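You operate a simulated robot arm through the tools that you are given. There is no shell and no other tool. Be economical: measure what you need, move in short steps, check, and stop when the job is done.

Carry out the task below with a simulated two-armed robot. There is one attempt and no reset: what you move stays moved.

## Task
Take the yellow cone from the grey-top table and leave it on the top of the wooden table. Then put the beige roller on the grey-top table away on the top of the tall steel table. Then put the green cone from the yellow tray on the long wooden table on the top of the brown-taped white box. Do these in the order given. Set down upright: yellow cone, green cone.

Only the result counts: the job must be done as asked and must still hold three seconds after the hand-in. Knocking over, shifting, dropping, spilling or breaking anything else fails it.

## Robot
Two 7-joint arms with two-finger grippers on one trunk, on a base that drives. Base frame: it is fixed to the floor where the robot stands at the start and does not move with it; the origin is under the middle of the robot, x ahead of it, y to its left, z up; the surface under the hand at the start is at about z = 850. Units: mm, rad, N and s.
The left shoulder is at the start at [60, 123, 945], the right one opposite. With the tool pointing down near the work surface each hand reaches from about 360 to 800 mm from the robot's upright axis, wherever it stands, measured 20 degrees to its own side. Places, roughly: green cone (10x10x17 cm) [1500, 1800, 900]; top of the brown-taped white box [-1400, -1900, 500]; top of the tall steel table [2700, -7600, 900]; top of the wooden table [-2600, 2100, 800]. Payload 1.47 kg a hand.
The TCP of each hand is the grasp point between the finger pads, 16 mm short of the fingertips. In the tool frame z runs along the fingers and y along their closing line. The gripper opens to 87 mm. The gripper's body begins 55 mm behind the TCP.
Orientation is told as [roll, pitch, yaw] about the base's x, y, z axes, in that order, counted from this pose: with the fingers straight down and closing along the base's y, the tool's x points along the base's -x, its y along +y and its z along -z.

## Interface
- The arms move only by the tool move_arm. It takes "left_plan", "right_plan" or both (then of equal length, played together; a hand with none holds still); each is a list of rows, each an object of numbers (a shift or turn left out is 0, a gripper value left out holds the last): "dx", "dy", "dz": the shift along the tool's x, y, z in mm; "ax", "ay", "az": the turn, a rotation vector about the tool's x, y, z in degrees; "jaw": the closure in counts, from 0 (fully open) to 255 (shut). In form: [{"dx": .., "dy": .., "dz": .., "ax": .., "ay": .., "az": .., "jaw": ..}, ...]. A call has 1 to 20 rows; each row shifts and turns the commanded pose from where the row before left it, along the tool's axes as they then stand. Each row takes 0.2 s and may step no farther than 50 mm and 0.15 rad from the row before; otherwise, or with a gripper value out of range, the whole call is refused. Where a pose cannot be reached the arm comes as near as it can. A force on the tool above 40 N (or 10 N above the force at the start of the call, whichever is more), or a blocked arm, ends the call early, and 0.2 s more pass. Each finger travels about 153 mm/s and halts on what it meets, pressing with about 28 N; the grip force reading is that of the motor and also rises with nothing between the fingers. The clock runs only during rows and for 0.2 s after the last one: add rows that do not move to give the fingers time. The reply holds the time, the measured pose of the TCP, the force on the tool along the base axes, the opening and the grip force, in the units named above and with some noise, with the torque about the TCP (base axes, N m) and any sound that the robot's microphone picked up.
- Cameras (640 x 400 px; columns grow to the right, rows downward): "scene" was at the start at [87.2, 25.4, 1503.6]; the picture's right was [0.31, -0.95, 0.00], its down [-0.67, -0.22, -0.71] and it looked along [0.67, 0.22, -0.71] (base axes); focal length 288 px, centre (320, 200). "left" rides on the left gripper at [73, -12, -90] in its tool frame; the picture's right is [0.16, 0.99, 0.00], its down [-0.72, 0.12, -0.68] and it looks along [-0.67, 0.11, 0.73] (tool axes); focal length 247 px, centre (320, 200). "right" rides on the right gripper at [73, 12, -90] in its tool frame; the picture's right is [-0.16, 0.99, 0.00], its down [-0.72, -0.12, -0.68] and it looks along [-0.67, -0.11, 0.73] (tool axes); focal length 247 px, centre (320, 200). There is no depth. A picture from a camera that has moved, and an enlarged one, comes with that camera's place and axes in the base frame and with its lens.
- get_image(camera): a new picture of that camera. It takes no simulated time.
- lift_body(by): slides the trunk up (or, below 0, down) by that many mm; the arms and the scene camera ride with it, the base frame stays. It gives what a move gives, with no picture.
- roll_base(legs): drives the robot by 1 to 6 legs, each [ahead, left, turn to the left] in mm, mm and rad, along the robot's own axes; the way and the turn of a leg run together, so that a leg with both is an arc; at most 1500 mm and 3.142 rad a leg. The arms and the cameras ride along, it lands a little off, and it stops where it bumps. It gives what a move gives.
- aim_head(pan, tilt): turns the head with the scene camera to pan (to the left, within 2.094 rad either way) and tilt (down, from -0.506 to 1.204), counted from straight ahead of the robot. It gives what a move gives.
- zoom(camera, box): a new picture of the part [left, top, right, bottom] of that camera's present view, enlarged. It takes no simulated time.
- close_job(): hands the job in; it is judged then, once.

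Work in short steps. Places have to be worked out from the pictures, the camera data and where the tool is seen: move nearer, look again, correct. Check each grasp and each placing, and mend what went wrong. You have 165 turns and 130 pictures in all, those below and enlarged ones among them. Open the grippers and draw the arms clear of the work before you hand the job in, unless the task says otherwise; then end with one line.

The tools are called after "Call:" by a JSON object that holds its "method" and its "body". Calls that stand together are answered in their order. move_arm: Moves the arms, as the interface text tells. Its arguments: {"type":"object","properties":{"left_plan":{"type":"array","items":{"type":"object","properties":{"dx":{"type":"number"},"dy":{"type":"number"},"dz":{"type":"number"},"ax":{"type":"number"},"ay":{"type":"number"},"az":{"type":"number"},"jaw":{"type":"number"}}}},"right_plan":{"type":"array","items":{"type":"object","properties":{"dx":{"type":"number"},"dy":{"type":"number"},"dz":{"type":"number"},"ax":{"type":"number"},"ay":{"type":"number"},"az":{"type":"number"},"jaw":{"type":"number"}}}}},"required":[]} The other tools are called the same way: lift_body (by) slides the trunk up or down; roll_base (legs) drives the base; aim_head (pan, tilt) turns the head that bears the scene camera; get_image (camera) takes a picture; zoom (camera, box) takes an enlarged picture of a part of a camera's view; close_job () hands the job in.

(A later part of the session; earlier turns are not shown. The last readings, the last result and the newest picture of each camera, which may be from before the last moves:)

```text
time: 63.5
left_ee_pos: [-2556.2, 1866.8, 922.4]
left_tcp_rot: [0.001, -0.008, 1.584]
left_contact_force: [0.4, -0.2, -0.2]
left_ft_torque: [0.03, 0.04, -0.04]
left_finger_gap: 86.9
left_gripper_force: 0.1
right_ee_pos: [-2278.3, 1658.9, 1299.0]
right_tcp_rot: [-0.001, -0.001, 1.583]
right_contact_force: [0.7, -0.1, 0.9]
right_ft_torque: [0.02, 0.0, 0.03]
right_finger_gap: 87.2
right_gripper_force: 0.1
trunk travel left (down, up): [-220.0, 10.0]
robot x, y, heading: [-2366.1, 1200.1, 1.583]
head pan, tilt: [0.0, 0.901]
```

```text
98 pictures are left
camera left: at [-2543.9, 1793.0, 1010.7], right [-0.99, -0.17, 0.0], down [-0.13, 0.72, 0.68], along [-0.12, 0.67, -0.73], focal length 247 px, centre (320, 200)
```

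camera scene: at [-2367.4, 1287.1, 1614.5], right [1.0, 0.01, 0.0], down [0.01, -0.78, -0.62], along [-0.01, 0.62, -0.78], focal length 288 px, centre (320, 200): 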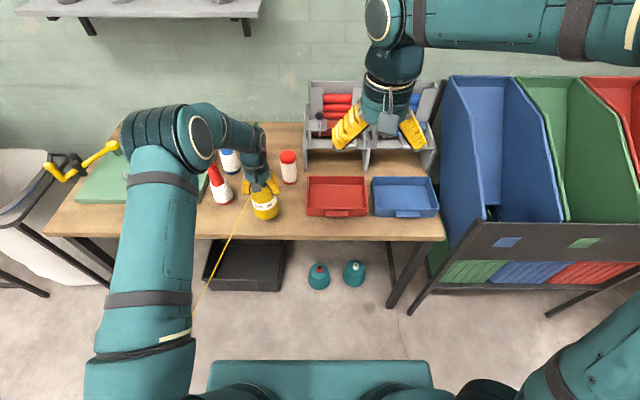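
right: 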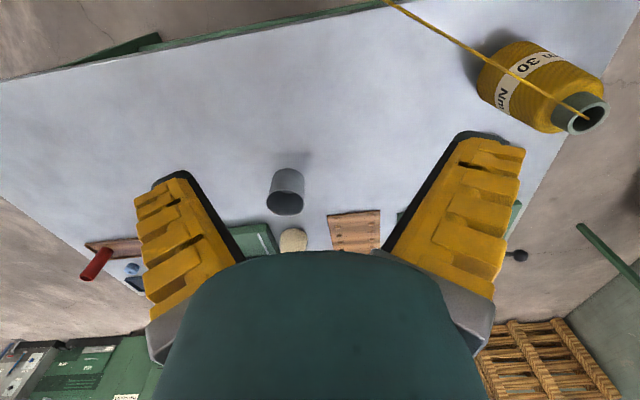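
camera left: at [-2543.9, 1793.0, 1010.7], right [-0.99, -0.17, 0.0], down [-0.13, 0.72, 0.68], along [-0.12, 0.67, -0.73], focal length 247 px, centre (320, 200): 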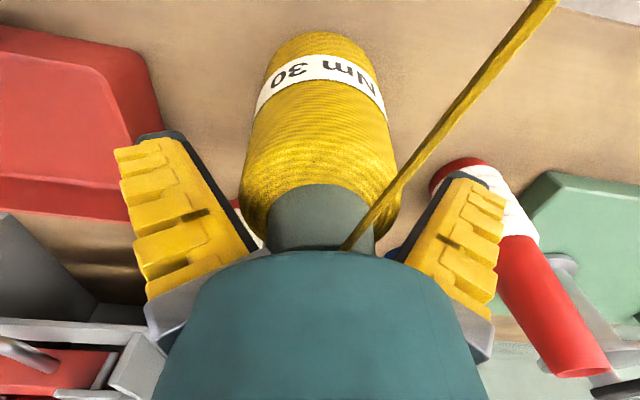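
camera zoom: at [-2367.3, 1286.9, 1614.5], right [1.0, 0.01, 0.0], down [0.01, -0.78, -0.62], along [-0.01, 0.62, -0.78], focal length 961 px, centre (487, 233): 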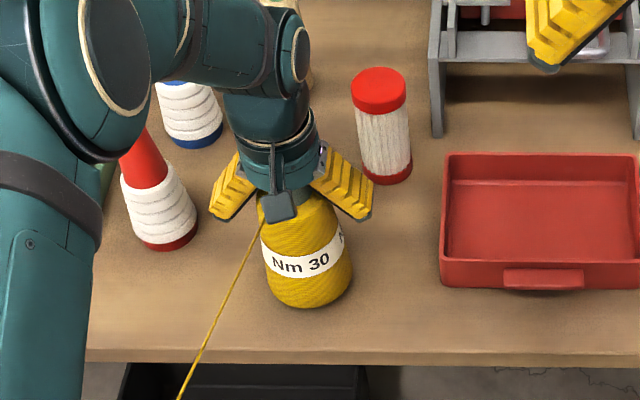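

The cone stands free and upright. I'll rise straight up, pull back and check.

Call:
{"method": "move_arm", "body": {"left_plan": [{"dz": -20}, {"dz": -40}, {"dz": -50}, {"dz": -50}, {"dz": -50}, {"dz": -50}, {"dx": 42}, {"dx": 42}, {"dx": 42}, {}]}}

Call:
{"method": "get_image", "body": {"camera": "scene"}}

```text
time: 65.7
left_ee_pos: [-2553.0, 1738.8, 1180.1]
left_tcp_rot: [0.0, -0.006, 1.585]
left_contact_force: [0.1, 0.5, 0.1]
left_ft_torque: [-0.02, -0.01, 0.04]
left_finger_gap: 87.0
left_gripper_force: 0.1
right_ee_pos: [-2278.6, 1658.0, 1297.6]
right_tcp_rot: [0.001, 0.003, 1.583]
right_contact_force: [-0.7, 0.5, -0.4]
right_ft_torque: [-0.04, 0.01, -0.02]
right_finger_gap: 87.1
right_gripper_force: 0.0
trunk travel left (down, up): [-220.0, 10.0]
robot x, y, heading: [-2365.7, 1205.4, 1.583]
head pan, tilt: [0.0, 0.901]
```

```text
97 pictures are left
camera scene: at [-2367.1, 1288.2, 1614.4], right [1.0, 0.01, 0.0], down [0.01, -0.78, -0.62], along [-0.01, 0.62, -0.78], focal length 288 px, centre (320, 200)
```

scene: 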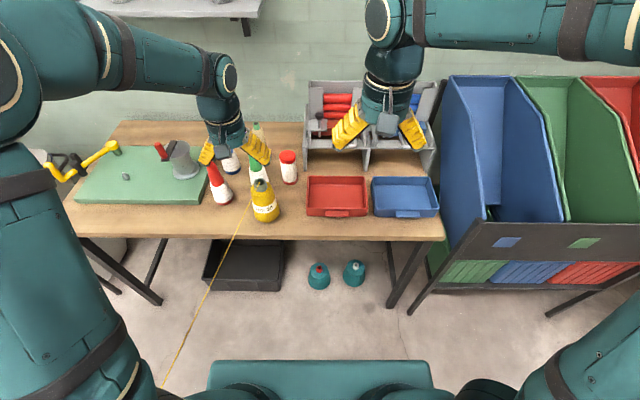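

The first placement is done. The beige roller lies near (890,-235) on the far half of the grey table, so I'll reach it from the far side. I'll back off and strafe right along the aisle.

Call:
{"method": "roll_base", "body": {"legs": [[-400, 0, 0], [0, -1500, 0], [0, -1000, 0]]}}

Call:
{"method": "aim_head", "body": {"pan": -1.2, "tilt": 0.5}}

Call:
{"method": "get_image", "body": {"camera": "scene"}}

```text
time: 89.7
left_ee_pos: [-45.6, 1373.5, 1180.6]
left_tcp_rot: [0.0, -0.008, 1.578]
left_contact_force: [-0.2, 0.3, 0.2]
left_ft_torque: [0.01, 0.0, 0.01]
left_finger_gap: 87.0
left_gripper_force: 0.1
right_ee_pos: [228.7, 1290.7, 1297.9]
right_tcp_rot: [-0.001, 0.0, 1.576]
right_contact_force: [0.0, -0.1, 0.5]
right_ft_torque: [0.02, 0.02, -0.01]
right_finger_gap: 87.1
right_gripper_force: 0.0
trunk travel left (down, up): [-220.0, 10.0]
robot x, y, heading: [137.4, 834.7, 1.578]
head pan, tilt: [0.0, 0.901]
```

```text
time: 91.1
left_ee_pos: [-45.5, 1372.3, 1180.7]
left_tcp_rot: [-0.001, -0.006, 1.577]
left_contact_force: [-0.4, 0.3, -0.8]
left_ft_torque: [-0.01, 0.0, 0.02]
left_finger_gap: 87.1
left_gripper_force: 0.2
right_ee_pos: [229.8, 1289.4, 1298.3]
right_tcp_rot: [-0.001, 0.0, 1.575]
right_contact_force: [0.4, 0.5, 0.3]
right_ft_torque: [0.0, -0.02, -0.01]
right_finger_gap: 86.9
right_gripper_force: 0.1
trunk travel left (down, up): [-220.0, 10.0]
robot x, y, heading: [139.4, 833.2, 1.576]
head pan, tilt: [-1.201, 0.499]
```

```text
96 pictures are left
camera scene: at [222.5, 878.2, 1648.4], right [0.37, -0.93, 0.0], down [-0.45, -0.18, -0.88], along [0.82, 0.32, -0.48], focal length 288 px, centre (320, 200)
```

scene: 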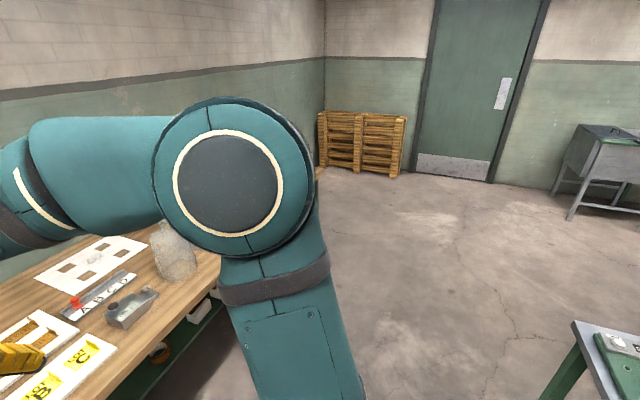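

The aisle is clear. I'll continue right, turn to face -x on the far side of the grey table, and move alongside it.

Call:
{"method": "roll_base", "body": {"legs": [[0, -1400, 0], [0, 0, 1.571], [0, 700, 0]]}}

Call:
{"method": "aim_head", "body": {"pan": 0.0, "tilt": 0.8}}

Call:
{"method": "get_image", "body": {"camera": "scene"}}

```text
time: 113.7
left_ee_pos: [1022.0, -53.9, 1180.0]
left_tcp_rot: [-0.001, -0.006, -3.12]
left_contact_force: [0.0, 0.0, 0.1]
left_ft_torque: [-0.01, -0.03, -0.01]
left_finger_gap: 86.8
left_gripper_force: 0.1
right_ee_pos: [1101.2, 220.4, 1299.0]
right_tcp_rot: [0.0, -0.001, -3.124]
right_contact_force: [-0.4, 0.6, 1.3]
right_ft_torque: [-0.02, 0.03, 0.02]
right_finger_gap: 87.3
right_gripper_force: 0.1
trunk travel left (down, up): [-220.0, 10.0]
robot x, y, heading: [1557.9, 136.5, -3.119]
head pan, tilt: [-1.201, 0.499]
```

```text
time: 115.1
left_ee_pos: [1023.6, -53.9, 1180.0]
left_tcp_rot: [0.001, -0.008, -3.122]
left_contact_force: [-0.7, 0.5, 0.2]
left_ft_torque: [0.01, -0.02, 0.02]
left_finger_gap: 87.0
left_gripper_force: 0.1
right_ee_pos: [1102.5, 221.9, 1298.5]
right_tcp_rot: [0.0, 0.0, -3.125]
right_contact_force: [-0.1, 0.2, -0.5]
right_ft_torque: [-0.02, 0.01, 0.04]
right_finger_gap: 87.3
right_gripper_force: 0.1
trunk travel left (down, up): [-220.0, 10.0]
robot x, y, heading: [1557.7, 135.4, -3.119]
head pan, tilt: [0.0, 0.799]
```

```text
95 pictures are left
camera scene: at [1467.7, 134.6, 1622.5], right [-0.02, 1.0, 0.0], down [0.72, 0.01, -0.7], along [-0.7, -0.01, -0.72], focal length 288 px, centre (320, 200)
```

scene: 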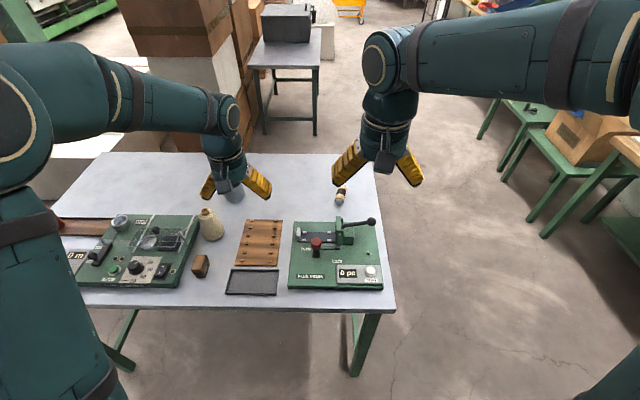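

Call:
{"method": "zoom", "body": {"camera": "scene", "box": [60, 160, 300, 310]}}

Call:
{"method": "get_image", "body": {"camera": "left"}}

```text
2.67 times, centred on (180, 235) of scene
camera zoom: at [1467.7, 134.6, 1622.5], right [-0.02, 1.0, 0.0], down [0.72, 0.01, -0.7], along [-0.7, -0.01, -0.72], focal length 768 px, centre (693, 107)
```

zoom: 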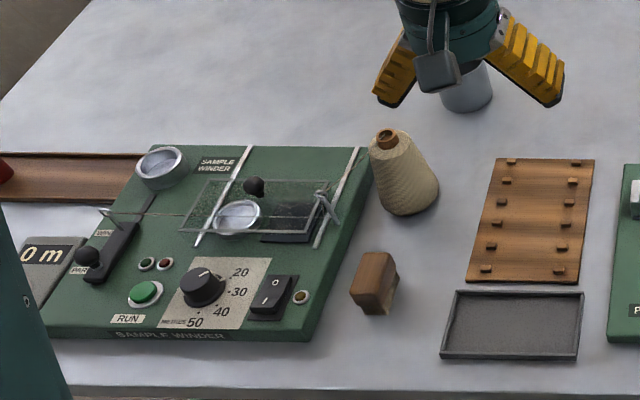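

```text
93 pictures are left
camera left: at [1094.5, -40.3, 1269.7], right [0.18, -0.98, 0.0], down [-0.72, -0.13, 0.69], along [-0.67, -0.12, -0.73], focal length 247 px, centre (320, 200)
```

left: 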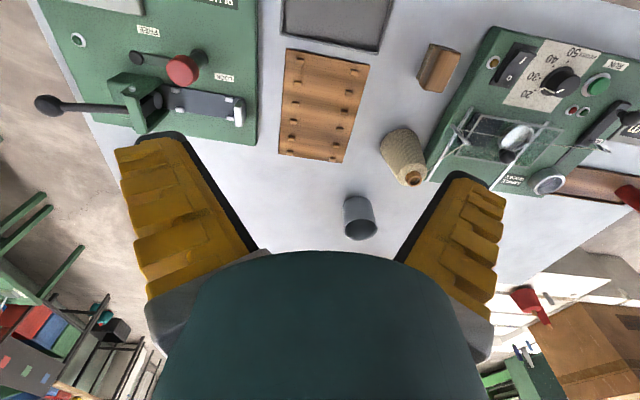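

The beige object here is an upright yarn cone, while a small lying cylinder by the gauge looks more like a roller. I'll zoom in on it.

Call:
{"method": "zoom", "body": {"camera": "scene", "box": [310, 175, 370, 215]}}

Call:
{"method": "zoom", "body": {"camera": "right", "box": [100, 0, 540, 270]}}

```text
10.00 times, centred on (340, 195) of scene
camera zoom: at [1467.7, 134.6, 1622.5], right [-0.02, 1.0, 0.0], down [0.72, 0.01, -0.7], along [-0.7, -0.01, -0.72], focal length 2882 px, centre (120, 250)
```

zoom: 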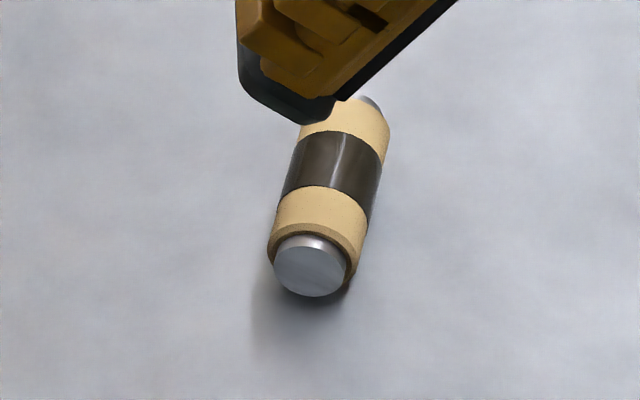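

```text
1.45 times, centred on (320, 135) of right
camera zoom: at [1174.6, 211.1, 1387.9], right [-0.14, -0.99, 0.0], down [-0.73, 0.1, 0.68], along [-0.67, 0.1, -0.73], focal length 359 px, centre (320, 294)
```

zoom: 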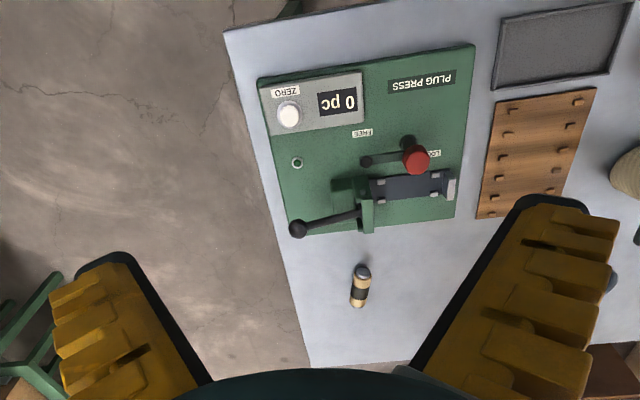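

This is the beige roller: a beige sleeve with steel axle ends, lying at about (703,202) with its axis roughly 13° off x. I'll approach from the table's left end, facing -y.

Call:
{"method": "roll_base", "body": {"legs": [[0, -600, 0], [0, 0, 1.555], [0, -665, 0]]}}

Call:
{"method": "aim_head", "body": {"pan": -0.2, "tilt": 0.9}}

Call:
{"method": "get_image", "body": {"camera": "scene"}}

Call:
{"method": "get_image", "body": {"camera": "right"}}

```text
time: 130.6
left_ee_pos: [1073.3, 194.5, 1180.2]
left_tcp_rot: [0.0, -0.007, -1.547]
left_contact_force: [-0.2, -0.3, 0.2]
left_ft_torque: [-0.02, -0.02, 0.02]
left_finger_gap: 87.1
left_gripper_force: 0.1
right_ee_pos: [799.4, 271.9, 1298.4]
right_tcp_rot: [-0.001, 0.0, -1.549]
right_contact_force: [-0.5, -0.2, -0.1]
right_ft_torque: [0.03, 0.02, 0.01]
right_finger_gap: 86.7
right_gripper_force: 0.0
trunk travel left (down, up): [-220.0, 10.0]
robot x, y, heading: [882.7, 729.8, -1.548]
head pan, tilt: [0.0, 0.799]
```

```text
time: 131.3
left_ee_pos: [1074.2, 194.3, 1180.4]
left_tcp_rot: [0.0, -0.006, -1.549]
left_contact_force: [0.6, 0.8, -0.1]
left_ft_torque: [0.0, 0.0, -0.01]
left_finger_gap: 86.7
left_gripper_force: 0.0
right_ee_pos: [799.2, 272.7, 1300.1]
right_tcp_rot: [-0.001, -0.001, -1.551]
right_contact_force: [0.9, 0.4, 0.7]
right_ft_torque: [0.01, 0.0, -0.01]
right_finger_gap: 87.2
right_gripper_force: 0.0
trunk travel left (down, up): [-220.0, 10.0]
robot x, y, heading: [885.6, 729.0, -1.554]
head pan, tilt: [-0.201, 0.901]
```

```text
90 pictures are left
camera scene: at [869.7, 645.8, 1614.6], right [-0.98, 0.18, 0.0], down [0.14, 0.77, -0.62], along [-0.11, -0.61, -0.78], focal length 288 px, centre (320, 200)
```

scene: 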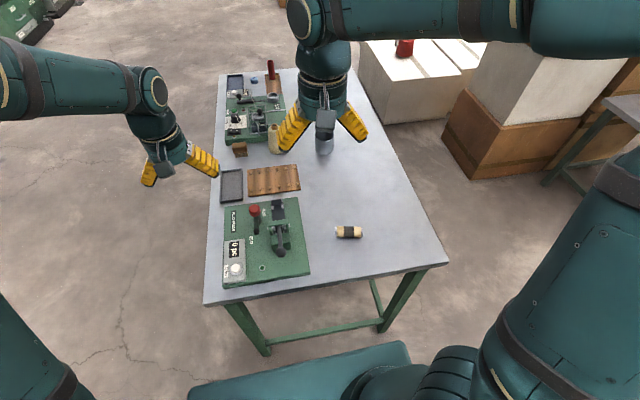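

```text
89 pictures are left
camera right: at [808.9, 345.9, 1387.9], right [0.99, -0.14, 0.0], down [-0.1, -0.73, 0.68], along [-0.09, -0.67, -0.73], focal length 247 px, centre (320, 200)
```

right: 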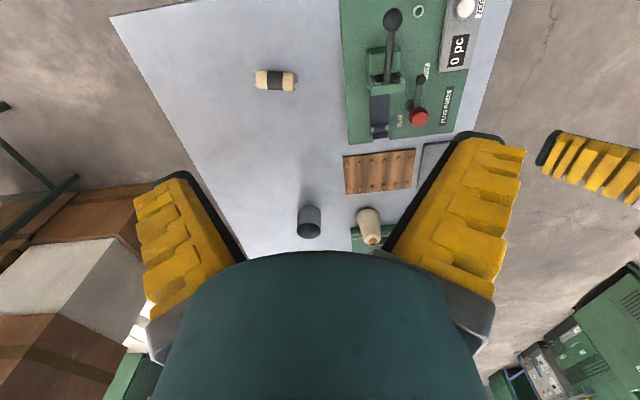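

Both cameras agree: the roller is centred at (700,202) with its axis at -13°. I'll bring the right hand above it and rotate the gripper to close across the axis.

Call:
{"method": "move_arm", "body": {"right_plan": [{"dx": -14, "dy": -20, "dz": 40}, {"dx": -14, "dy": -20, "dz": 40}, {"dx": -14, "dy": -20, "dz": 40}, {"dx": -14, "dy": -20, "dz": 40}, {"dx": -13, "dy": -20, "dz": 40}, {"az": -8.4}, {"az": -8.4}, {"az": -8.4}, {"az": -8.4}, {"az": -8.4}, {"az": -8.4}, {"az": -8.4}, {"az": -8.4}, {"az": -8.4}, {}]}}

Call:
{"method": "get_image", "body": {"camera": "right"}}

Call:
{"method": "get_image", "body": {"camera": "scene"}}

```text
time: 134.5
left_ee_pos: [1073.9, 194.7, 1180.5]
left_tcp_rot: [0.0, -0.008, -1.547]
left_contact_force: [0.0, -0.3, -0.4]
left_ft_torque: [-0.04, 0.03, 0.01]
left_finger_gap: 86.8
left_gripper_force: 0.0
right_ee_pos: [699.8, 201.9, 1097.7]
right_tcp_rot: [0.002, -0.001, -0.228]
right_contact_force: [0.1, 0.8, 0.0]
right_ft_torque: [0.02, -0.01, -0.02]
right_finger_gap: 87.1
right_gripper_force: 0.0
trunk travel left (down, up): [-220.0, 10.0]
robot x, y, heading: [883.9, 734.1, -1.55]
head pan, tilt: [-0.201, 0.901]
```

```text
88 pictures are left
camera right: at [632.0, 229.5, 1187.9], right [0.38, 0.93, 0.0], down [0.68, -0.28, 0.68], along [0.63, -0.26, -0.73], focal length 247 px, centre (320, 200)
```

right: 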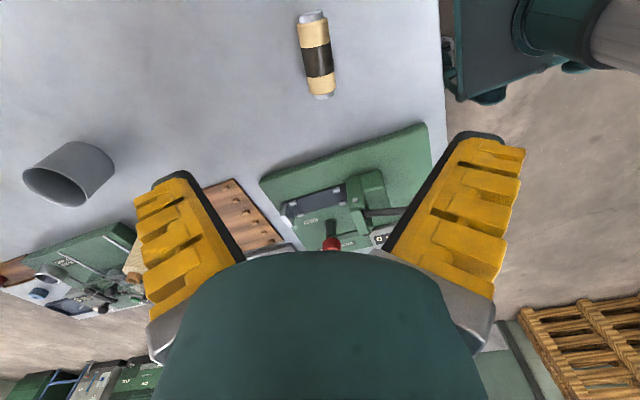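

```text
87 pictures are left
camera scene: at [869.7, 645.8, 1614.5], right [-0.98, 0.18, 0.0], down [0.14, 0.77, -0.62], along [-0.11, -0.61, -0.78], focal length 288 px, centre (320, 200)
```

scene: 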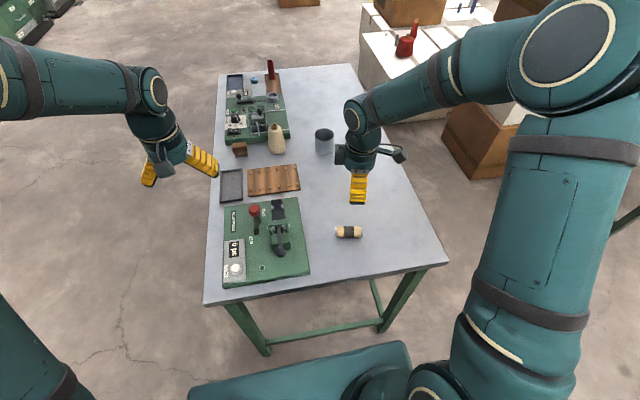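

The alignment is good. I'll descend to just above the roller and check.

Call:
{"method": "move_arm", "body": {"right_plan": [{"dz": 45}, {"dz": 45}, {"dz": 45}, {"dz": 35}, {"dz": 25}, {}]}}

Call:
{"method": "get_image", "body": {"camera": "right"}}

Call:
{"method": "zoom", "body": {"camera": "scene", "box": [290, 180, 410, 260]}}

```text
time: 135.9
left_ee_pos: [1074.6, 194.6, 1179.8]
left_tcp_rot: [0.0, -0.007, -1.548]
left_contact_force: [0.5, 0.6, 0.9]
left_ft_torque: [0.01, 0.01, -0.01]
left_finger_gap: 86.7
left_gripper_force: 0.0
right_ee_pos: [702.7, 202.9, 903.7]
right_tcp_rot: [0.0, -0.002, -0.231]
right_contact_force: [0.3, 0.4, 0.5]
right_ft_torque: [0.01, 0.0, 0.01]
right_finger_gap: 86.9
right_gripper_force: 0.1
trunk travel left (down, up): [-220.0, 10.0]
robot x, y, heading: [881.2, 732.6, -1.545]
head pan, tilt: [-0.201, 0.901]
```

```text
86 pictures are left
camera right: at [632.4, 230.1, 992.7], right [0.38, 0.93, 0.0], down [0.68, -0.28, 0.68], along [0.63, -0.26, -0.73], focal length 247 px, centre (320, 200)
```

right: 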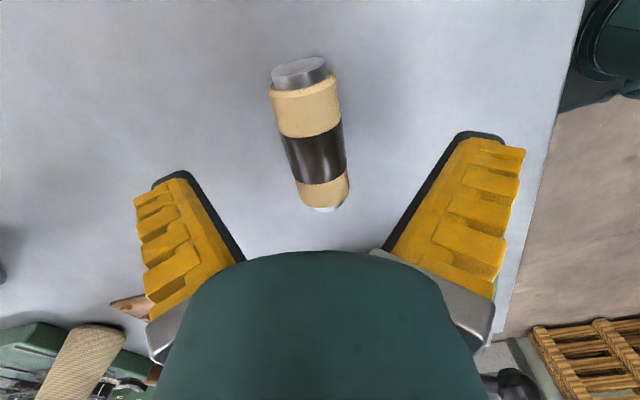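

```text
5.00 times, centred on (350, 220) of scene
camera zoom: at [869.6, 646.2, 1614.6], right [-0.98, 0.18, 0.0], down [0.14, 0.77, -0.62], along [-0.11, -0.61, -0.78], focal length 1441 px, centre (170, 100)
```

zoom: 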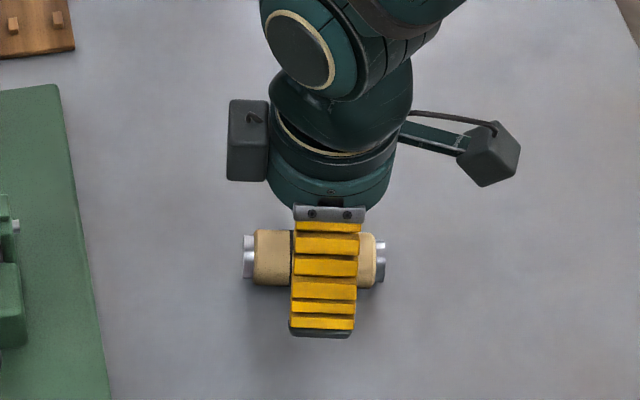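

It is centred between the fingers. I'll descend to z≈871, close, and lift a little.

Call:
{"method": "move_arm", "body": {"right_plan": [{"dz": 17}, {"dz": 15}, {}, {"jaw": 255}, {}, {}, {}, {}, {}]}}

```text
time: 137.9
left_ee_pos: [1073.5, 195.0, 1181.6]
left_tcp_rot: [-0.001, -0.007, -1.547]
left_contact_force: [0.8, -0.2, -1.0]
left_ft_torque: [-0.02, 0.0, 0.01]
left_finger_gap: 87.2
left_gripper_force: 0.0
right_ee_pos: [701.3, 201.4, 873.2]
right_tcp_rot: [-0.001, -0.001, -0.232]
right_contact_force: [-2.0, 0.8, 11.2]
right_ft_torque: [-0.03, 0.05, 0.05]
right_finger_gap: 28.2
right_gripper_force: 27.9
trunk travel left (down, up): [-220.0, 10.0]
robot x, y, heading: [883.2, 732.2, -1.548]
head pan, tilt: [-0.201, 0.901]
```

Call:
{"method": "move_arm", "body": {"right_plan": [{"dz": -10}, {"dz": -30}, {"dz": -40}, {}, {}]}}

Call:
{"method": "get_image", "body": {"camera": "right"}}

Call:
{"method": "zoom", "body": {"camera": "scene", "box": [290, 180, 410, 260]}}

```text
time: 139.1
left_ee_pos: [1074.2, 194.0, 1179.6]
left_tcp_rot: [0.0, -0.006, -1.549]
left_contact_force: [1.0, -0.2, 0.1]
left_ft_torque: [0.01, -0.01, 0.01]
left_finger_gap: 86.7
left_gripper_force: 0.1
right_ee_pos: [701.2, 201.8, 952.6]
right_tcp_rot: [0.0, 0.0, -0.23]
right_contact_force: [-0.1, 0.2, -1.5]
right_ft_torque: [-0.02, -0.03, 0.05]
right_finger_gap: 25.5
right_gripper_force: 28.0
trunk travel left (down, up): [-220.0, 10.0]
robot x, y, heading: [879.5, 734.7, -1.548]
head pan, tilt: [-0.201, 0.901]
```

```text
84 pictures are left
camera right: at [632.1, 229.4, 1040.9], right [0.38, 0.93, 0.0], down [0.68, -0.28, 0.68], along [0.63, -0.26, -0.73], focal length 247 px, centre (320, 200)
```

right: 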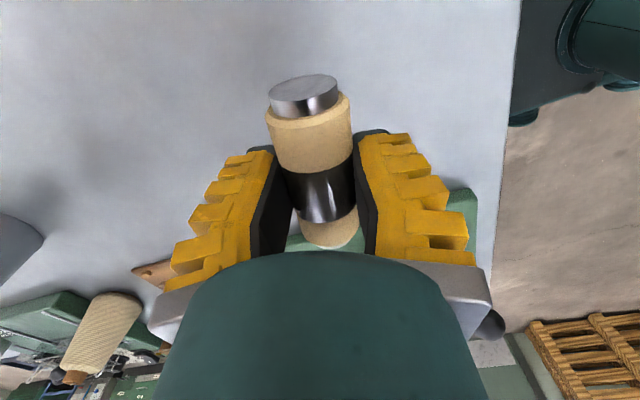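

```text
5.00 times, centred on (350, 220) of scene
camera zoom: at [869.6, 646.1, 1614.5], right [-0.98, 0.18, 0.0], down [0.14, 0.77, -0.62], along [-0.11, -0.61, -0.78], focal length 1441 px, centre (170, 100)
```

zoom: 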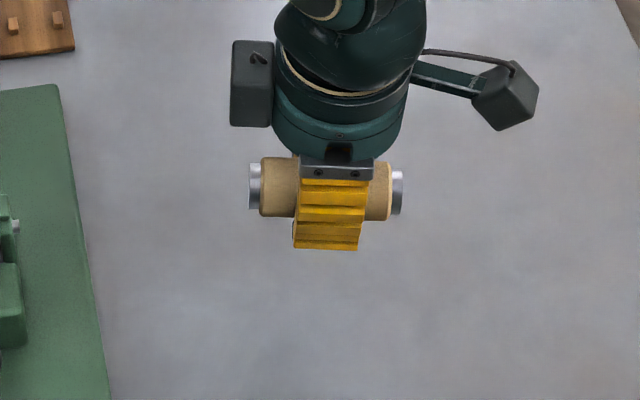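

The roller is held (about 1.5 N), but the gap shrank from 28 to 25.5 mm. I'll wait to see whether it keeps creeping, and raise it meanwhile.

Call:
{"method": "move_arm", "body": {"right_plan": [{"dz": -30}, {"dz": -30}, {"dz": -30}, {}, {}, {}, {}, {}, {}, {}]}}

Call:
{"method": "zoom", "body": {"camera": "right", "box": [220, 40, 420, 260]}}

```text
time: 141.3
left_ee_pos: [1075.2, 193.5, 1179.9]
left_tcp_rot: [0.0, -0.006, -1.546]
left_contact_force: [-0.3, -0.1, 0.2]
left_ft_torque: [-0.02, 0.0, 0.02]
left_finger_gap: 87.0
left_gripper_force: 0.0
right_ee_pos: [700.0, 201.2, 1041.1]
right_tcp_rot: [-0.001, -0.001, -0.23]
right_contact_force: [0.2, -0.2, -2.2]
right_ft_torque: [-0.01, -0.01, -0.03]
right_finger_gap: 25.4
right_gripper_force: 28.2
trunk travel left (down, up): [-220.0, 10.0]
robot x, y, heading: [880.3, 728.9, -1.546]
head pan, tilt: [-0.201, 0.901]
```

```text
1.82 times, centred on (320, 150) of right
camera zoom: at [631.1, 229.2, 1130.3], right [0.38, 0.93, 0.0], down [0.68, -0.28, 0.68], along [0.63, -0.26, -0.73], focal length 449 px, centre (320, 291)
```

zoom: 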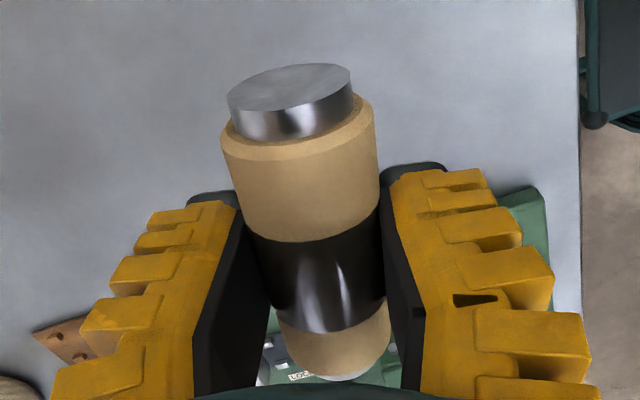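

The grip is stable at 25.4 mm. I'll raise it, strafe left clear of the table, and look down the room toward -y.

Call:
{"method": "move_arm", "body": {"right_plan": [{"dz": -40}, {"dz": -40}, {"dz": -40}, {}]}}

Call:
{"method": "roll_base", "body": {"legs": [[0, 750, 0]]}}

Call:
{"method": "aim_head", "body": {"pan": 0.0, "tilt": 0.25}}

Call:
{"method": "get_image", "body": {"camera": "scene"}}

```text
time: 142.3
left_ee_pos: [1074.9, 193.5, 1180.2]
left_tcp_rot: [-0.002, -0.005, -1.548]
left_contact_force: [-0.9, -0.2, 0.1]
left_ft_torque: [0.0, -0.03, 0.02]
left_finger_gap: 87.2
left_gripper_force: 0.0
right_ee_pos: [700.4, 201.7, 1162.4]
right_tcp_rot: [0.002, 0.002, -0.23]
right_contact_force: [0.1, -0.4, -1.7]
right_ft_torque: [-0.02, -0.03, 0.0]
right_finger_gap: 25.3
right_gripper_force: 27.6
trunk travel left (down, up): [-220.0, 10.0]
robot x, y, heading: [882.0, 733.0, -1.55]
head pan, tilt: [-0.201, 0.901]
```

```text
time: 149.2
left_ee_pos: [1811.7, 207.8, 1179.7]
left_tcp_rot: [-0.001, -0.008, -1.554]
left_contact_force: [-0.3, -0.1, -0.7]
left_ft_torque: [0.01, 0.0, 0.0]
left_finger_gap: 86.9
left_gripper_force: 0.0
right_ee_pos: [1436.2, 216.4, 1161.2]
right_tcp_rot: [0.0, 0.002, -0.237]
right_contact_force: [0.6, 0.3, -0.9]
right_ft_torque: [0.0, -0.04, -0.03]
right_finger_gap: 25.6
right_gripper_force: 28.3
trunk travel left (down, up): [-220.0, 10.0]
robot x, y, heading: [1624.3, 740.8, -1.553]
head pan, tilt: [-0.201, 0.901]
```

```text
time: 150.2
left_ee_pos: [1812.5, 206.2, 1180.5]
left_tcp_rot: [-0.001, -0.006, -1.554]
left_contact_force: [0.0, 0.4, -0.1]
left_ft_torque: [0.0, -0.01, 0.04]
left_finger_gap: 87.0
left_gripper_force: 0.1
right_ee_pos: [1436.1, 216.8, 1162.7]
right_tcp_rot: [0.001, -0.002, -0.238]
right_contact_force: [-0.3, 0.2, -1.8]
right_ft_torque: [0.01, 0.02, 0.0]
right_finger_gap: 25.7
right_gripper_force: 28.1
trunk travel left (down, up): [-220.0, 10.0]
robot x, y, heading: [1625.1, 743.9, -1.555]
head pan, tilt: [0.0, 0.25]
```

```text
81 pictures are left
camera scene: at [1624.3, 640.4, 1671.4], right [-1.0, -0.02, 0.0], down [0.0, 0.25, -0.97], along [0.01, -0.97, -0.25], focal length 288 px, centre (320, 200)
```

scene: 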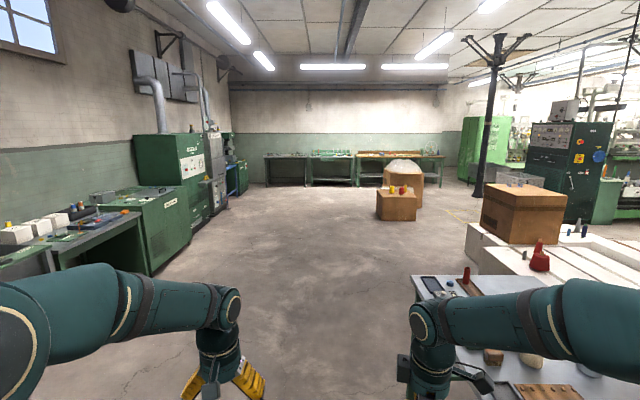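

The corridor at x≈1620 is clear, and the target table should be the one at the far wall on the left. I'll drive ahead.

Call:
{"method": "roll_base", "body": {"legs": [[1500, 0, 0], [1500, 0, 0], [1500, 0, 0], [1000, 0, 0]]}}

Call:
{"method": "aim_head", "body": {"pan": 0.35, "tilt": 0.35}}

Call:
{"method": "get_image", "body": {"camera": "scene"}}

```text
time: 176.5
left_ee_pos: [1890.6, -5299.7, 1180.4]
left_tcp_rot: [-0.001, -0.007, -1.563]
left_contact_force: [0.0, 0.6, 0.3]
left_ft_torque: [0.03, -0.01, 0.0]
left_finger_gap: 86.9
left_gripper_force: 0.1
right_ee_pos: [1515.0, -5285.1, 1161.5]
right_tcp_rot: [0.0, -0.002, -0.245]
right_contact_force: [-0.4, -0.7, -1.7]
right_ft_torque: [0.02, 0.0, 0.02]
right_finger_gap: 25.7
right_gripper_force: 28.0
trunk travel left (down, up): [-220.0, 10.0]
robot x, y, heading: [1706.8, -4758.5, -1.565]
head pan, tilt: [0.0, 0.25]
```

```text
time: 177.4
left_ee_pos: [1890.3, -5297.3, 1181.4]
left_tcp_rot: [0.0, -0.007, -1.564]
left_contact_force: [0.9, -0.7, 0.1]
left_ft_torque: [0.0, -0.04, 0.01]
left_finger_gap: 87.0
left_gripper_force: 0.0
right_ee_pos: [1514.3, -5285.4, 1163.4]
right_tcp_rot: [-0.001, -0.001, -0.247]
right_contact_force: [-0.1, -0.5, -2.6]
right_ft_torque: [0.02, 0.04, 0.03]
right_finger_gap: 25.6
right_gripper_force: 28.2
trunk travel left (down, up): [-220.0, 10.0]
robot x, y, heading: [1706.7, -4757.1, -1.567]
head pan, tilt: [0.351, 0.351]
```

```text
80 pictures are left
camera scene: at [1739.6, -4856.8, 1662.1], right [-0.94, -0.35, 0.0], down [-0.12, 0.32, -0.94], along [0.33, -0.88, -0.34], focal length 288 px, centre (320, 200)
```

scene: 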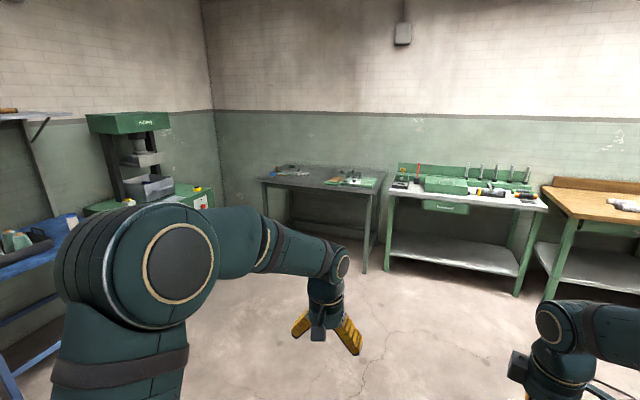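

The dark-topped steel table spans x≈2110–3200 with its front edge at y≈-7150. I'll drive to be in front of it and look closer.

Call:
{"method": "roll_base", "body": {"legs": [[1000, 0, 0], [0, 1060, 0]]}}

Call:
{"method": "aim_head", "body": {"pan": -0.05, "tilt": 0.55}}

Call:
{"method": "get_image", "body": {"camera": "scene"}}

```text
time: 191.7
left_ee_pos: [2943.5, -6295.2, 1179.5]
left_tcp_rot: [-0.001, -0.006, -1.573]
left_contact_force: [0.2, -0.7, 0.1]
left_ft_torque: [0.02, 0.01, 0.0]
left_finger_gap: 87.1
left_gripper_force: 0.0
right_ee_pos: [2570.2, -6279.4, 1161.9]
right_tcp_rot: [0.0, -0.001, -0.252]
right_contact_force: [0.1, -0.5, -2.3]
right_ft_torque: [-0.03, 0.0, -0.02]
right_finger_gap: 25.8
right_gripper_force: 28.2
trunk travel left (down, up): [-220.0, 10.0]
robot x, y, heading: [2769.6, -5758.0, -1.572]
head pan, tilt: [0.351, 0.351]
```

```text
time: 192.6
left_ee_pos: [2944.6, -6295.9, 1181.5]
left_tcp_rot: [0.0, -0.007, -1.574]
left_contact_force: [0.5, -0.1, 0.0]
left_ft_torque: [-0.01, -0.04, 0.02]
left_finger_gap: 87.0
left_gripper_force: 0.2
right_ee_pos: [2570.5, -6277.8, 1161.6]
right_tcp_rot: [0.001, 0.0, -0.254]
right_contact_force: [-0.4, 0.6, -1.9]
right_ft_torque: [-0.04, -0.02, -0.01]
right_finger_gap: 25.4
right_gripper_force: 27.5
trunk travel left (down, up): [-220.0, 10.0]
robot x, y, heading: [2764.7, -5753.9, -1.572]
head pan, tilt: [-0.051, 0.55]
```

```text
79 pictures are left
camera scene: at [2760.9, -5854.8, 1643.8], right [-1.0, 0.05, 0.0], down [0.03, 0.52, -0.85], along [-0.04, -0.85, -0.52], focal length 288 px, centre (320, 200)
```

scene: 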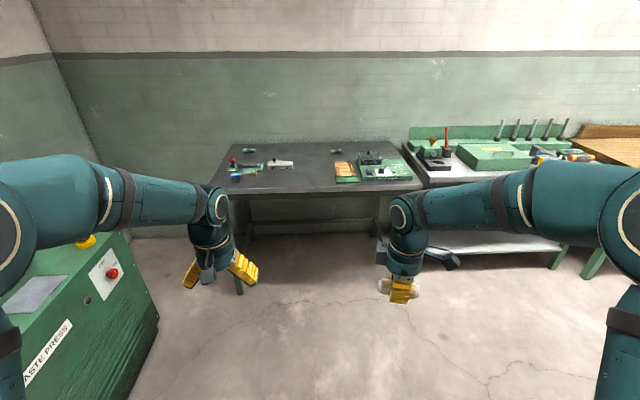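

There is a free area on the table around (2770,-7290). I'll move into position, keeping the base clear of the table.

Call:
{"method": "roll_base", "body": {"legs": [[0, 135, 0], [970, 0, 0]]}}

Call:
{"method": "aim_head", "body": {"pan": -0.1, "tilt": 0.9}}

Call:
{"method": "get_image", "body": {"camera": "scene"}}

```text
time: 199.0
left_ee_pos: [3076.5, -7262.6, 1179.9]
left_tcp_rot: [0.0, -0.006, -1.573]
left_contact_force: [0.3, 0.2, 0.1]
left_ft_torque: [0.0, 0.02, 0.01]
left_finger_gap: 87.1
left_gripper_force: 0.0
right_ee_pos: [2701.0, -7245.9, 1161.7]
right_tcp_rot: [0.001, 0.0, -0.256]
right_contact_force: [-0.1, 0.7, -1.1]
right_ft_torque: [-0.03, -0.01, -0.01]
right_finger_gap: 25.6
right_gripper_force: 28.6
trunk travel left (down, up): [-220.0, 10.0]
robot x, y, heading: [2900.7, -6721.3, -1.572]
head pan, tilt: [-0.051, 0.55]
```

```text
time: 199.9
left_ee_pos: [3076.1, -7262.5, 1181.2]
left_tcp_rot: [-0.001, -0.007, -1.573]
left_contact_force: [0.3, 0.6, 0.5]
left_ft_torque: [0.0, -0.01, -0.01]
left_finger_gap: 87.2
left_gripper_force: 0.0
right_ee_pos: [2702.2, -7245.7, 1160.9]
right_tcp_rot: [0.001, 0.001, -0.256]
right_contact_force: [-0.8, -0.8, -2.1]
right_ft_torque: [0.01, -0.01, -0.01]
right_finger_gap: 25.6
right_gripper_force: 28.7
trunk travel left (down, up): [-220.0, 10.0]
robot x, y, heading: [2898.5, -6718.1, -1.575]
head pan, tilt: [-0.099, 0.901]
```

```text
78 pictures are left
camera scene: at [2890.6, -6807.0, 1614.6], right [-0.99, 0.1, 0.0], down [0.08, 0.78, -0.62], along [-0.06, -0.62, -0.78], focal length 288 px, centre (320, 200)
```

scene: 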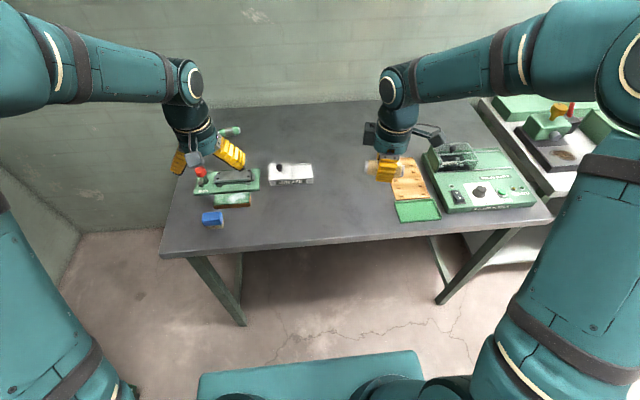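

Triangulating the front edge gives a table height of about 850–900. I'll move the roller over the free spot (2740,-7360) and descend part way.

Call:
{"method": "move_arm", "body": {"right_plan": [{"dx": -22, "dy": -33.5}, {"dx": -22, "dy": -33.5}, {"dx": -22, "dy": -33.5}, {"dz": 45}, {"dz": 45}, {"dz": 45}, {"dz": 45}, {}]}}

Call:
{"method": "get_image", "body": {"camera": "scene"}}

Call:
{"method": "get_image", "body": {"camera": "right"}}

```text
time: 201.7
left_ee_pos: [3076.3, -7262.2, 1181.5]
left_tcp_rot: [0.0, -0.008, -1.574]
left_contact_force: [0.1, -0.1, 0.0]
left_ft_torque: [0.02, 0.02, 0.01]
left_finger_gap: 87.1
left_gripper_force: 0.0
right_ee_pos: [2742.3, -7358.4, 981.3]
right_tcp_rot: [-0.001, -0.001, -0.255]
right_contact_force: [1.6, -0.4, -1.5]
right_ft_torque: [0.01, 0.01, 0.04]
right_finger_gap: 25.7
right_gripper_force: 28.3
trunk travel left (down, up): [-220.0, 10.0]
robot x, y, heading: [2901.8, -6724.1, -1.58]
head pan, tilt: [-0.099, 0.901]
```

```text
77 pictures are left
camera scene: at [2890.8, -6806.4, 1614.6], right [-0.99, 0.1, 0.0], down [0.08, 0.78, -0.62], along [-0.06, -0.62, -0.78], focal length 288 px, centre (320, 200)
```

scene: 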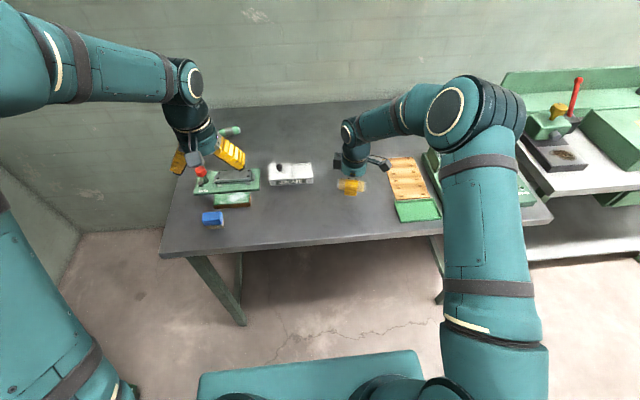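

```text
76 pictures are left
camera right: at [2673.4, -7329.3, 1070.7], right [0.4, 0.92, 0.0], down [0.67, -0.29, 0.68], along [0.62, -0.27, -0.73], focal length 247 px, centre (320, 200)
```

right: 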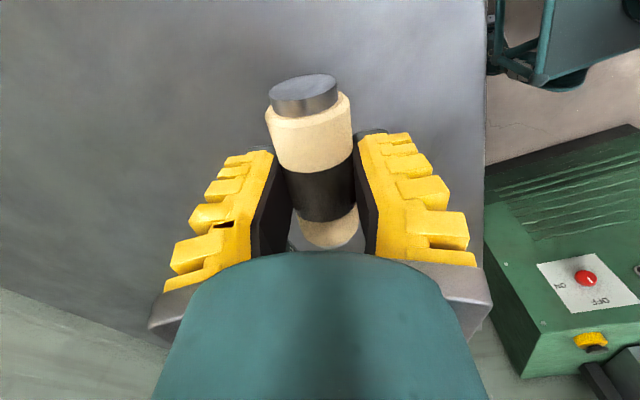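

Estimates now give a table top near 880. I'll step down gradually.

Call:
{"method": "move_arm", "body": {"right_plan": [{"dz": 25}, {"dz": 23}, {}]}}

Call:
{"method": "zoom", "body": {"camera": "scene", "box": [290, 140, 410, 220]}}

```text
time: 202.5
left_ee_pos: [3076.8, -7262.1, 1180.2]
left_tcp_rot: [-0.001, -0.007, -1.574]
left_contact_force: [-0.5, -0.1, -0.4]
left_ft_torque: [-0.04, -0.03, -0.02]
left_finger_gap: 86.8
left_gripper_force: 0.0
right_ee_pos: [2740.8, -7359.7, 933.6]
right_tcp_rot: [0.0, 0.001, -0.256]
right_contact_force: [-0.3, -0.1, -2.1]
right_ft_torque: [0.01, 0.0, 0.01]
right_finger_gap: 25.6
right_gripper_force: 27.8
trunk travel left (down, up): [-220.0, 10.0]
robot x, y, heading: [2898.8, -6720.3, -1.576]
head pan, tilt: [-0.099, 0.901]
```

```text
5.00 times, centred on (350, 180) of scene
camera zoom: at [2890.7, -6807.0, 1614.5], right [-0.99, 0.1, 0.0], down [0.08, 0.78, -0.62], along [-0.06, -0.62, -0.78], focal length 1441 px, centre (170, 300)
```

zoom: 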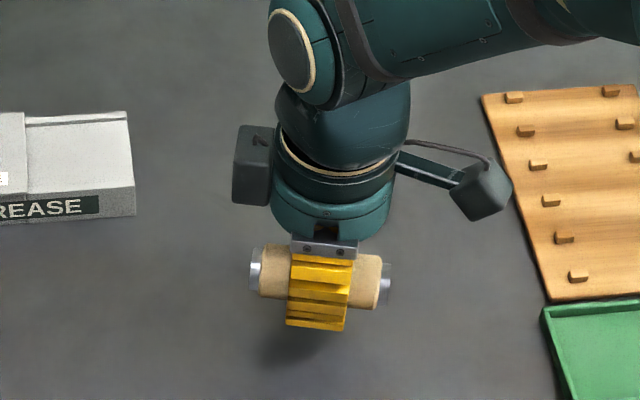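

Still clear by a few centimetres, judging by the shadow. I'll continue down.

Call:
{"method": "move_arm", "body": {"right_plan": [{"dz": 6}, {"dz": 6}, {"dz": 5}, {}]}}

```text
time: 203.5
left_ee_pos: [3077.7, -7263.4, 1179.9]
left_tcp_rot: [-0.001, -0.008, -1.573]
left_contact_force: [0.2, -0.1, -1.4]
left_ft_torque: [-0.01, 0.02, 0.02]
left_finger_gap: 86.7
left_gripper_force: 0.1
right_ee_pos: [2741.0, -7359.5, 916.6]
right_tcp_rot: [-0.001, -0.002, -0.256]
right_contact_force: [-0.7, 0.3, -1.9]
right_ft_torque: [0.01, -0.02, 0.02]
right_finger_gap: 25.7
right_gripper_force: 27.7
trunk travel left (down, up): [-220.0, 10.0]
robot x, y, heading: [2898.2, -6719.5, -1.576]
head pan, tilt: [-0.099, 0.901]
```

Call:
{"method": "move_arm", "body": {"right_plan": [{"dz": 4}, {"dz": 4}, {}]}}

Call:
{"method": "zoom", "body": {"camera": "scene", "box": [290, 140, 410, 220]}}

```text
time: 204.3
left_ee_pos: [3077.1, -7262.4, 1180.5]
left_tcp_rot: [-0.001, -0.007, -1.574]
left_contact_force: [-0.3, -0.2, 0.5]
left_ft_torque: [-0.04, 0.02, -0.04]
left_finger_gap: 87.0
left_gripper_force: 0.0
right_ee_pos: [2741.7, -7359.3, 908.2]
right_tcp_rot: [-0.001, -0.001, -0.255]
right_contact_force: [-0.5, 0.9, -0.5]
right_ft_torque: [0.05, -0.01, -0.02]
right_finger_gap: 25.6
right_gripper_force: 27.8
trunk travel left (down, up): [-220.0, 10.0]
robot x, y, heading: [2901.1, -6718.9, -1.573]
head pan, tilt: [-0.099, 0.901]
```

```text
5.00 times, centred on (350, 180) of scene
camera zoom: at [2890.6, -6807.1, 1614.5], right [-0.99, 0.1, 0.0], down [0.08, 0.78, -0.62], along [-0.06, -0.62, -0.78], focal length 1441 px, centre (170, 300)
```

zoom: 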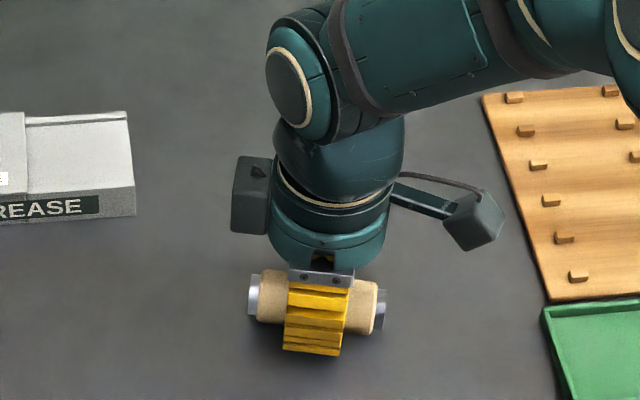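

The shadow is tight and the force is starting to change. I'll go down 3 mm more.

Call:
{"method": "move_arm", "body": {"right_plan": [{"dz": 3}, {}]}}

```text
time: 204.9
left_ee_pos: [3075.6, -7261.8, 1180.3]
left_tcp_rot: [0.0, -0.007, -1.574]
left_contact_force: [-0.1, -0.5, 0.0]
left_ft_torque: [-0.02, -0.02, 0.0]
left_finger_gap: 87.0
left_gripper_force: 0.1
right_ee_pos: [2741.4, -7359.2, 906.0]
right_tcp_rot: [0.0, 0.001, -0.255]
right_contact_force: [0.4, -1.0, -1.5]
right_ft_torque: [0.01, 0.0, 0.04]
right_finger_gap: 25.7
right_gripper_force: 27.8
trunk travel left (down, up): [-220.0, 10.0]
robot x, y, heading: [2897.8, -6723.9, -1.573]
head pan, tilt: [-0.099, 0.901]
```

Call:
{"method": "move_arm", "body": {"right_plan": [{"dz": 3}, {}]}}

```text
time: 205.5
left_ee_pos: [3077.7, -7261.8, 1180.5]
left_tcp_rot: [-0.001, -0.009, -1.574]
left_contact_force: [0.1, -0.6, 0.4]
left_ft_torque: [-0.03, 0.0, 0.0]
left_finger_gap: 87.2
left_gripper_force: 0.1
right_ee_pos: [2740.5, -7359.3, 904.1]
right_tcp_rot: [-0.001, 0.001, -0.255]
right_contact_force: [0.2, 1.5, 4.2]
right_ft_torque: [0.0, -0.08, -0.01]
right_finger_gap: 26.6
right_gripper_force: 27.7
trunk travel left (down, up): [-220.0, 10.0]
robot x, y, heading: [2899.2, -6722.9, -1.573]
head pan, tilt: [-0.099, 0.901]
```

Contact at 4 N. I'll open slowly so the roller isn't kicked.

Call:
{"method": "move_arm", "body": {"right_plan": [{"jaw": 180}, {"jaw": 165}, {"jaw": 150}, {"jaw": 130}, {"jaw": 100}, {"jaw": 50}, {"jaw": 0}, {}, {}]}}

Call:
{"method": "get_image", "body": {"camera": "right"}}

```text
time: 207.5
left_ee_pos: [3076.7, -7262.4, 1179.9]
left_tcp_rot: [0.001, -0.008, -1.571]
left_contact_force: [0.5, -0.8, -0.6]
left_ft_torque: [-0.02, 0.01, 0.01]
left_finger_gap: 87.1
left_gripper_force: 0.1
right_ee_pos: [2740.9, -7360.0, 903.0]
right_tcp_rot: [0.0, -0.001, -0.255]
right_contact_force: [1.1, 1.0, -0.8]
right_ft_torque: [-0.04, -0.01, 0.03]
right_finger_gap: 86.9
right_gripper_force: 0.0
trunk travel left (down, up): [-220.0, 10.0]
robot x, y, heading: [2902.9, -6716.2, -1.573]
head pan, tilt: [-0.099, 0.901]
```

```text
73 pictures are left
camera right: at [2673.5, -7329.9, 991.7], right [0.4, 0.92, 0.0], down [0.67, -0.29, 0.68], along [0.62, -0.27, -0.73], focal length 247 px, centre (320, 200)
```

right: 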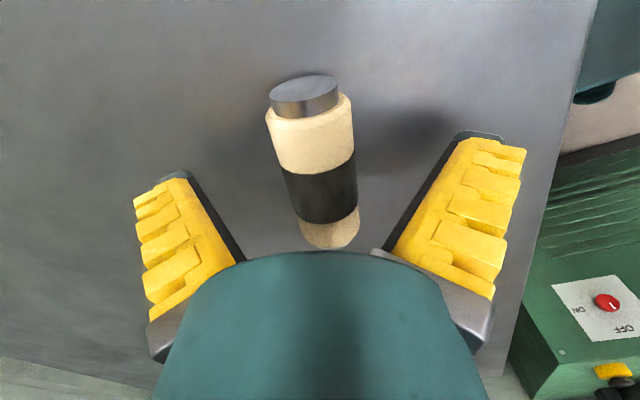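

It is released and at rest. I'll rise and verify.

Call:
{"method": "move_arm", "body": {"right_plan": [{"dz": -20}, {"dz": -40}, {"dz": -50}, {"dz": -50}, {"dz": -50}, {"dz": -50}, {}]}}

Call:
{"method": "zoom", "body": {"camera": "scene", "box": [260, 120, 460, 245]}}

```text
time: 209.1
left_ee_pos: [3076.7, -7262.8, 1180.6]
left_tcp_rot: [0.0, -0.007, -1.574]
left_contact_force: [-0.3, -0.4, 0.5]
left_ft_torque: [-0.04, 0.0, -0.02]
left_finger_gap: 87.0
left_gripper_force: 0.0
right_ee_pos: [2740.0, -7360.0, 1163.2]
right_tcp_rot: [0.001, 0.0, -0.255]
right_contact_force: [0.1, -0.1, 0.2]
right_ft_torque: [0.0, -0.03, 0.02]
right_finger_gap: 87.0
right_gripper_force: 0.1
trunk travel left (down, up): [-220.0, 10.0]
robot x, y, heading: [2899.5, -6723.2, -1.574]
head pan, tilt: [-0.099, 0.901]
```

```text
3.20 times, centred on (360, 182) of scene
camera zoom: at [2890.5, -6807.8, 1614.4], right [-0.99, 0.1, 0.0], down [0.08, 0.78, -0.62], along [-0.06, -0.62, -0.78], focal length 922 px, centre (192, 256)
```

zoom: 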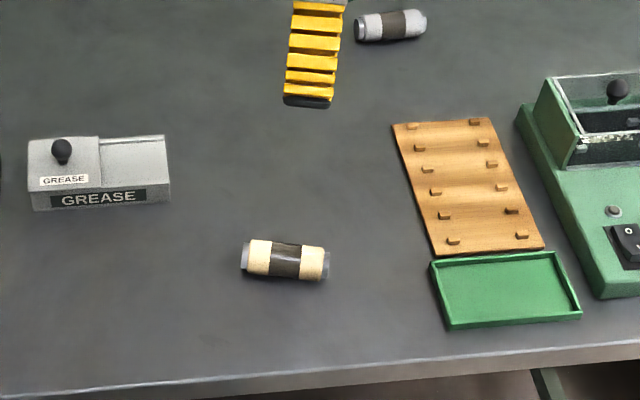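

The roller is down safely. Next is the green cone, so I'll restore the right wrist, retract the hand, back off and turn around.

Call:
{"method": "move_arm", "body": {"right_plan": [{"az": 8.4}, {"az": 8.4}, {"az": 8.4}, {"az": 8.4}, {"az": 8.4}, {"az": 8.4}, {"az": 8.4}, {"az": 8.4}, {"az": 8.4}, {"dx": 40, "dz": -40}, {"dx": 40, "dz": -40}, {"dx": 40, "dz": -20}, {}]}}

Call:
{"method": "roll_base", "body": {"legs": [[-970, 0, 0], [0, -1200, 0], [0, 0, 3.141], [1500, 0, 0], [1500, 0, 0]]}}

Call:
{"method": "aim_head", "body": {"pan": 0.0, "tilt": 0.3}}

Call:
{"method": "get_image", "body": {"camera": "scene"}}

```text
refused: row 10 steps farther than a row can; nothing moved
```

```text
time: 245.9
left_ee_pos: [1527.9, -2227.7, 1181.1]
left_tcp_rot: [0.001, -0.007, 1.553]
left_contact_force: [0.7, 0.7, 0.1]
left_ft_torque: [-0.01, 0.01, 0.01]
left_finger_gap: 86.9
left_gripper_force: 0.0
right_ee_pos: [1865.6, -2137.4, 1162.7]
right_tcp_rot: [0.0, -0.002, 2.871]
right_contact_force: [0.0, -0.4, 0.2]
right_ft_torque: [0.0, -0.02, 0.0]
right_finger_gap: 87.1
right_gripper_force: 0.1
trunk travel left (down, up): [-220.0, 10.0]
robot x, y, heading: [1698.6, -2768.5, 1.551]
head pan, tilt: [-0.099, 0.901]
```

```text
time: 246.9
left_ee_pos: [1528.3, -2229.2, 1180.0]
left_tcp_rot: [0.001, -0.008, 1.553]
left_contact_force: [0.3, -1.6, 0.4]
left_ft_torque: [0.01, 0.02, -0.01]
left_finger_gap: 86.8
left_gripper_force: 0.0
right_ee_pos: [1865.4, -2138.6, 1162.6]
right_tcp_rot: [0.0, -0.002, 2.872]
right_contact_force: [-0.6, 0.3, 0.0]
right_ft_torque: [0.01, -0.06, 0.0]
right_finger_gap: 87.1
right_gripper_force: 0.1
trunk travel left (down, up): [-220.0, 10.0]
robot x, y, heading: [1696.9, -2774.3, 1.552]
head pan, tilt: [0.0, 0.3]
```

```text
71 pictures are left
camera scene: at [1699.6, -2668.3, 1666.7], right [1.0, -0.02, 0.0], down [-0.01, -0.3, -0.95], along [0.02, 0.95, -0.3], focal length 288 px, centre (320, 200)
```

scene: 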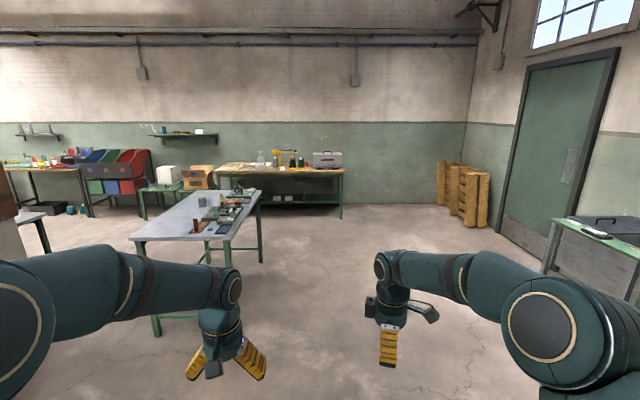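

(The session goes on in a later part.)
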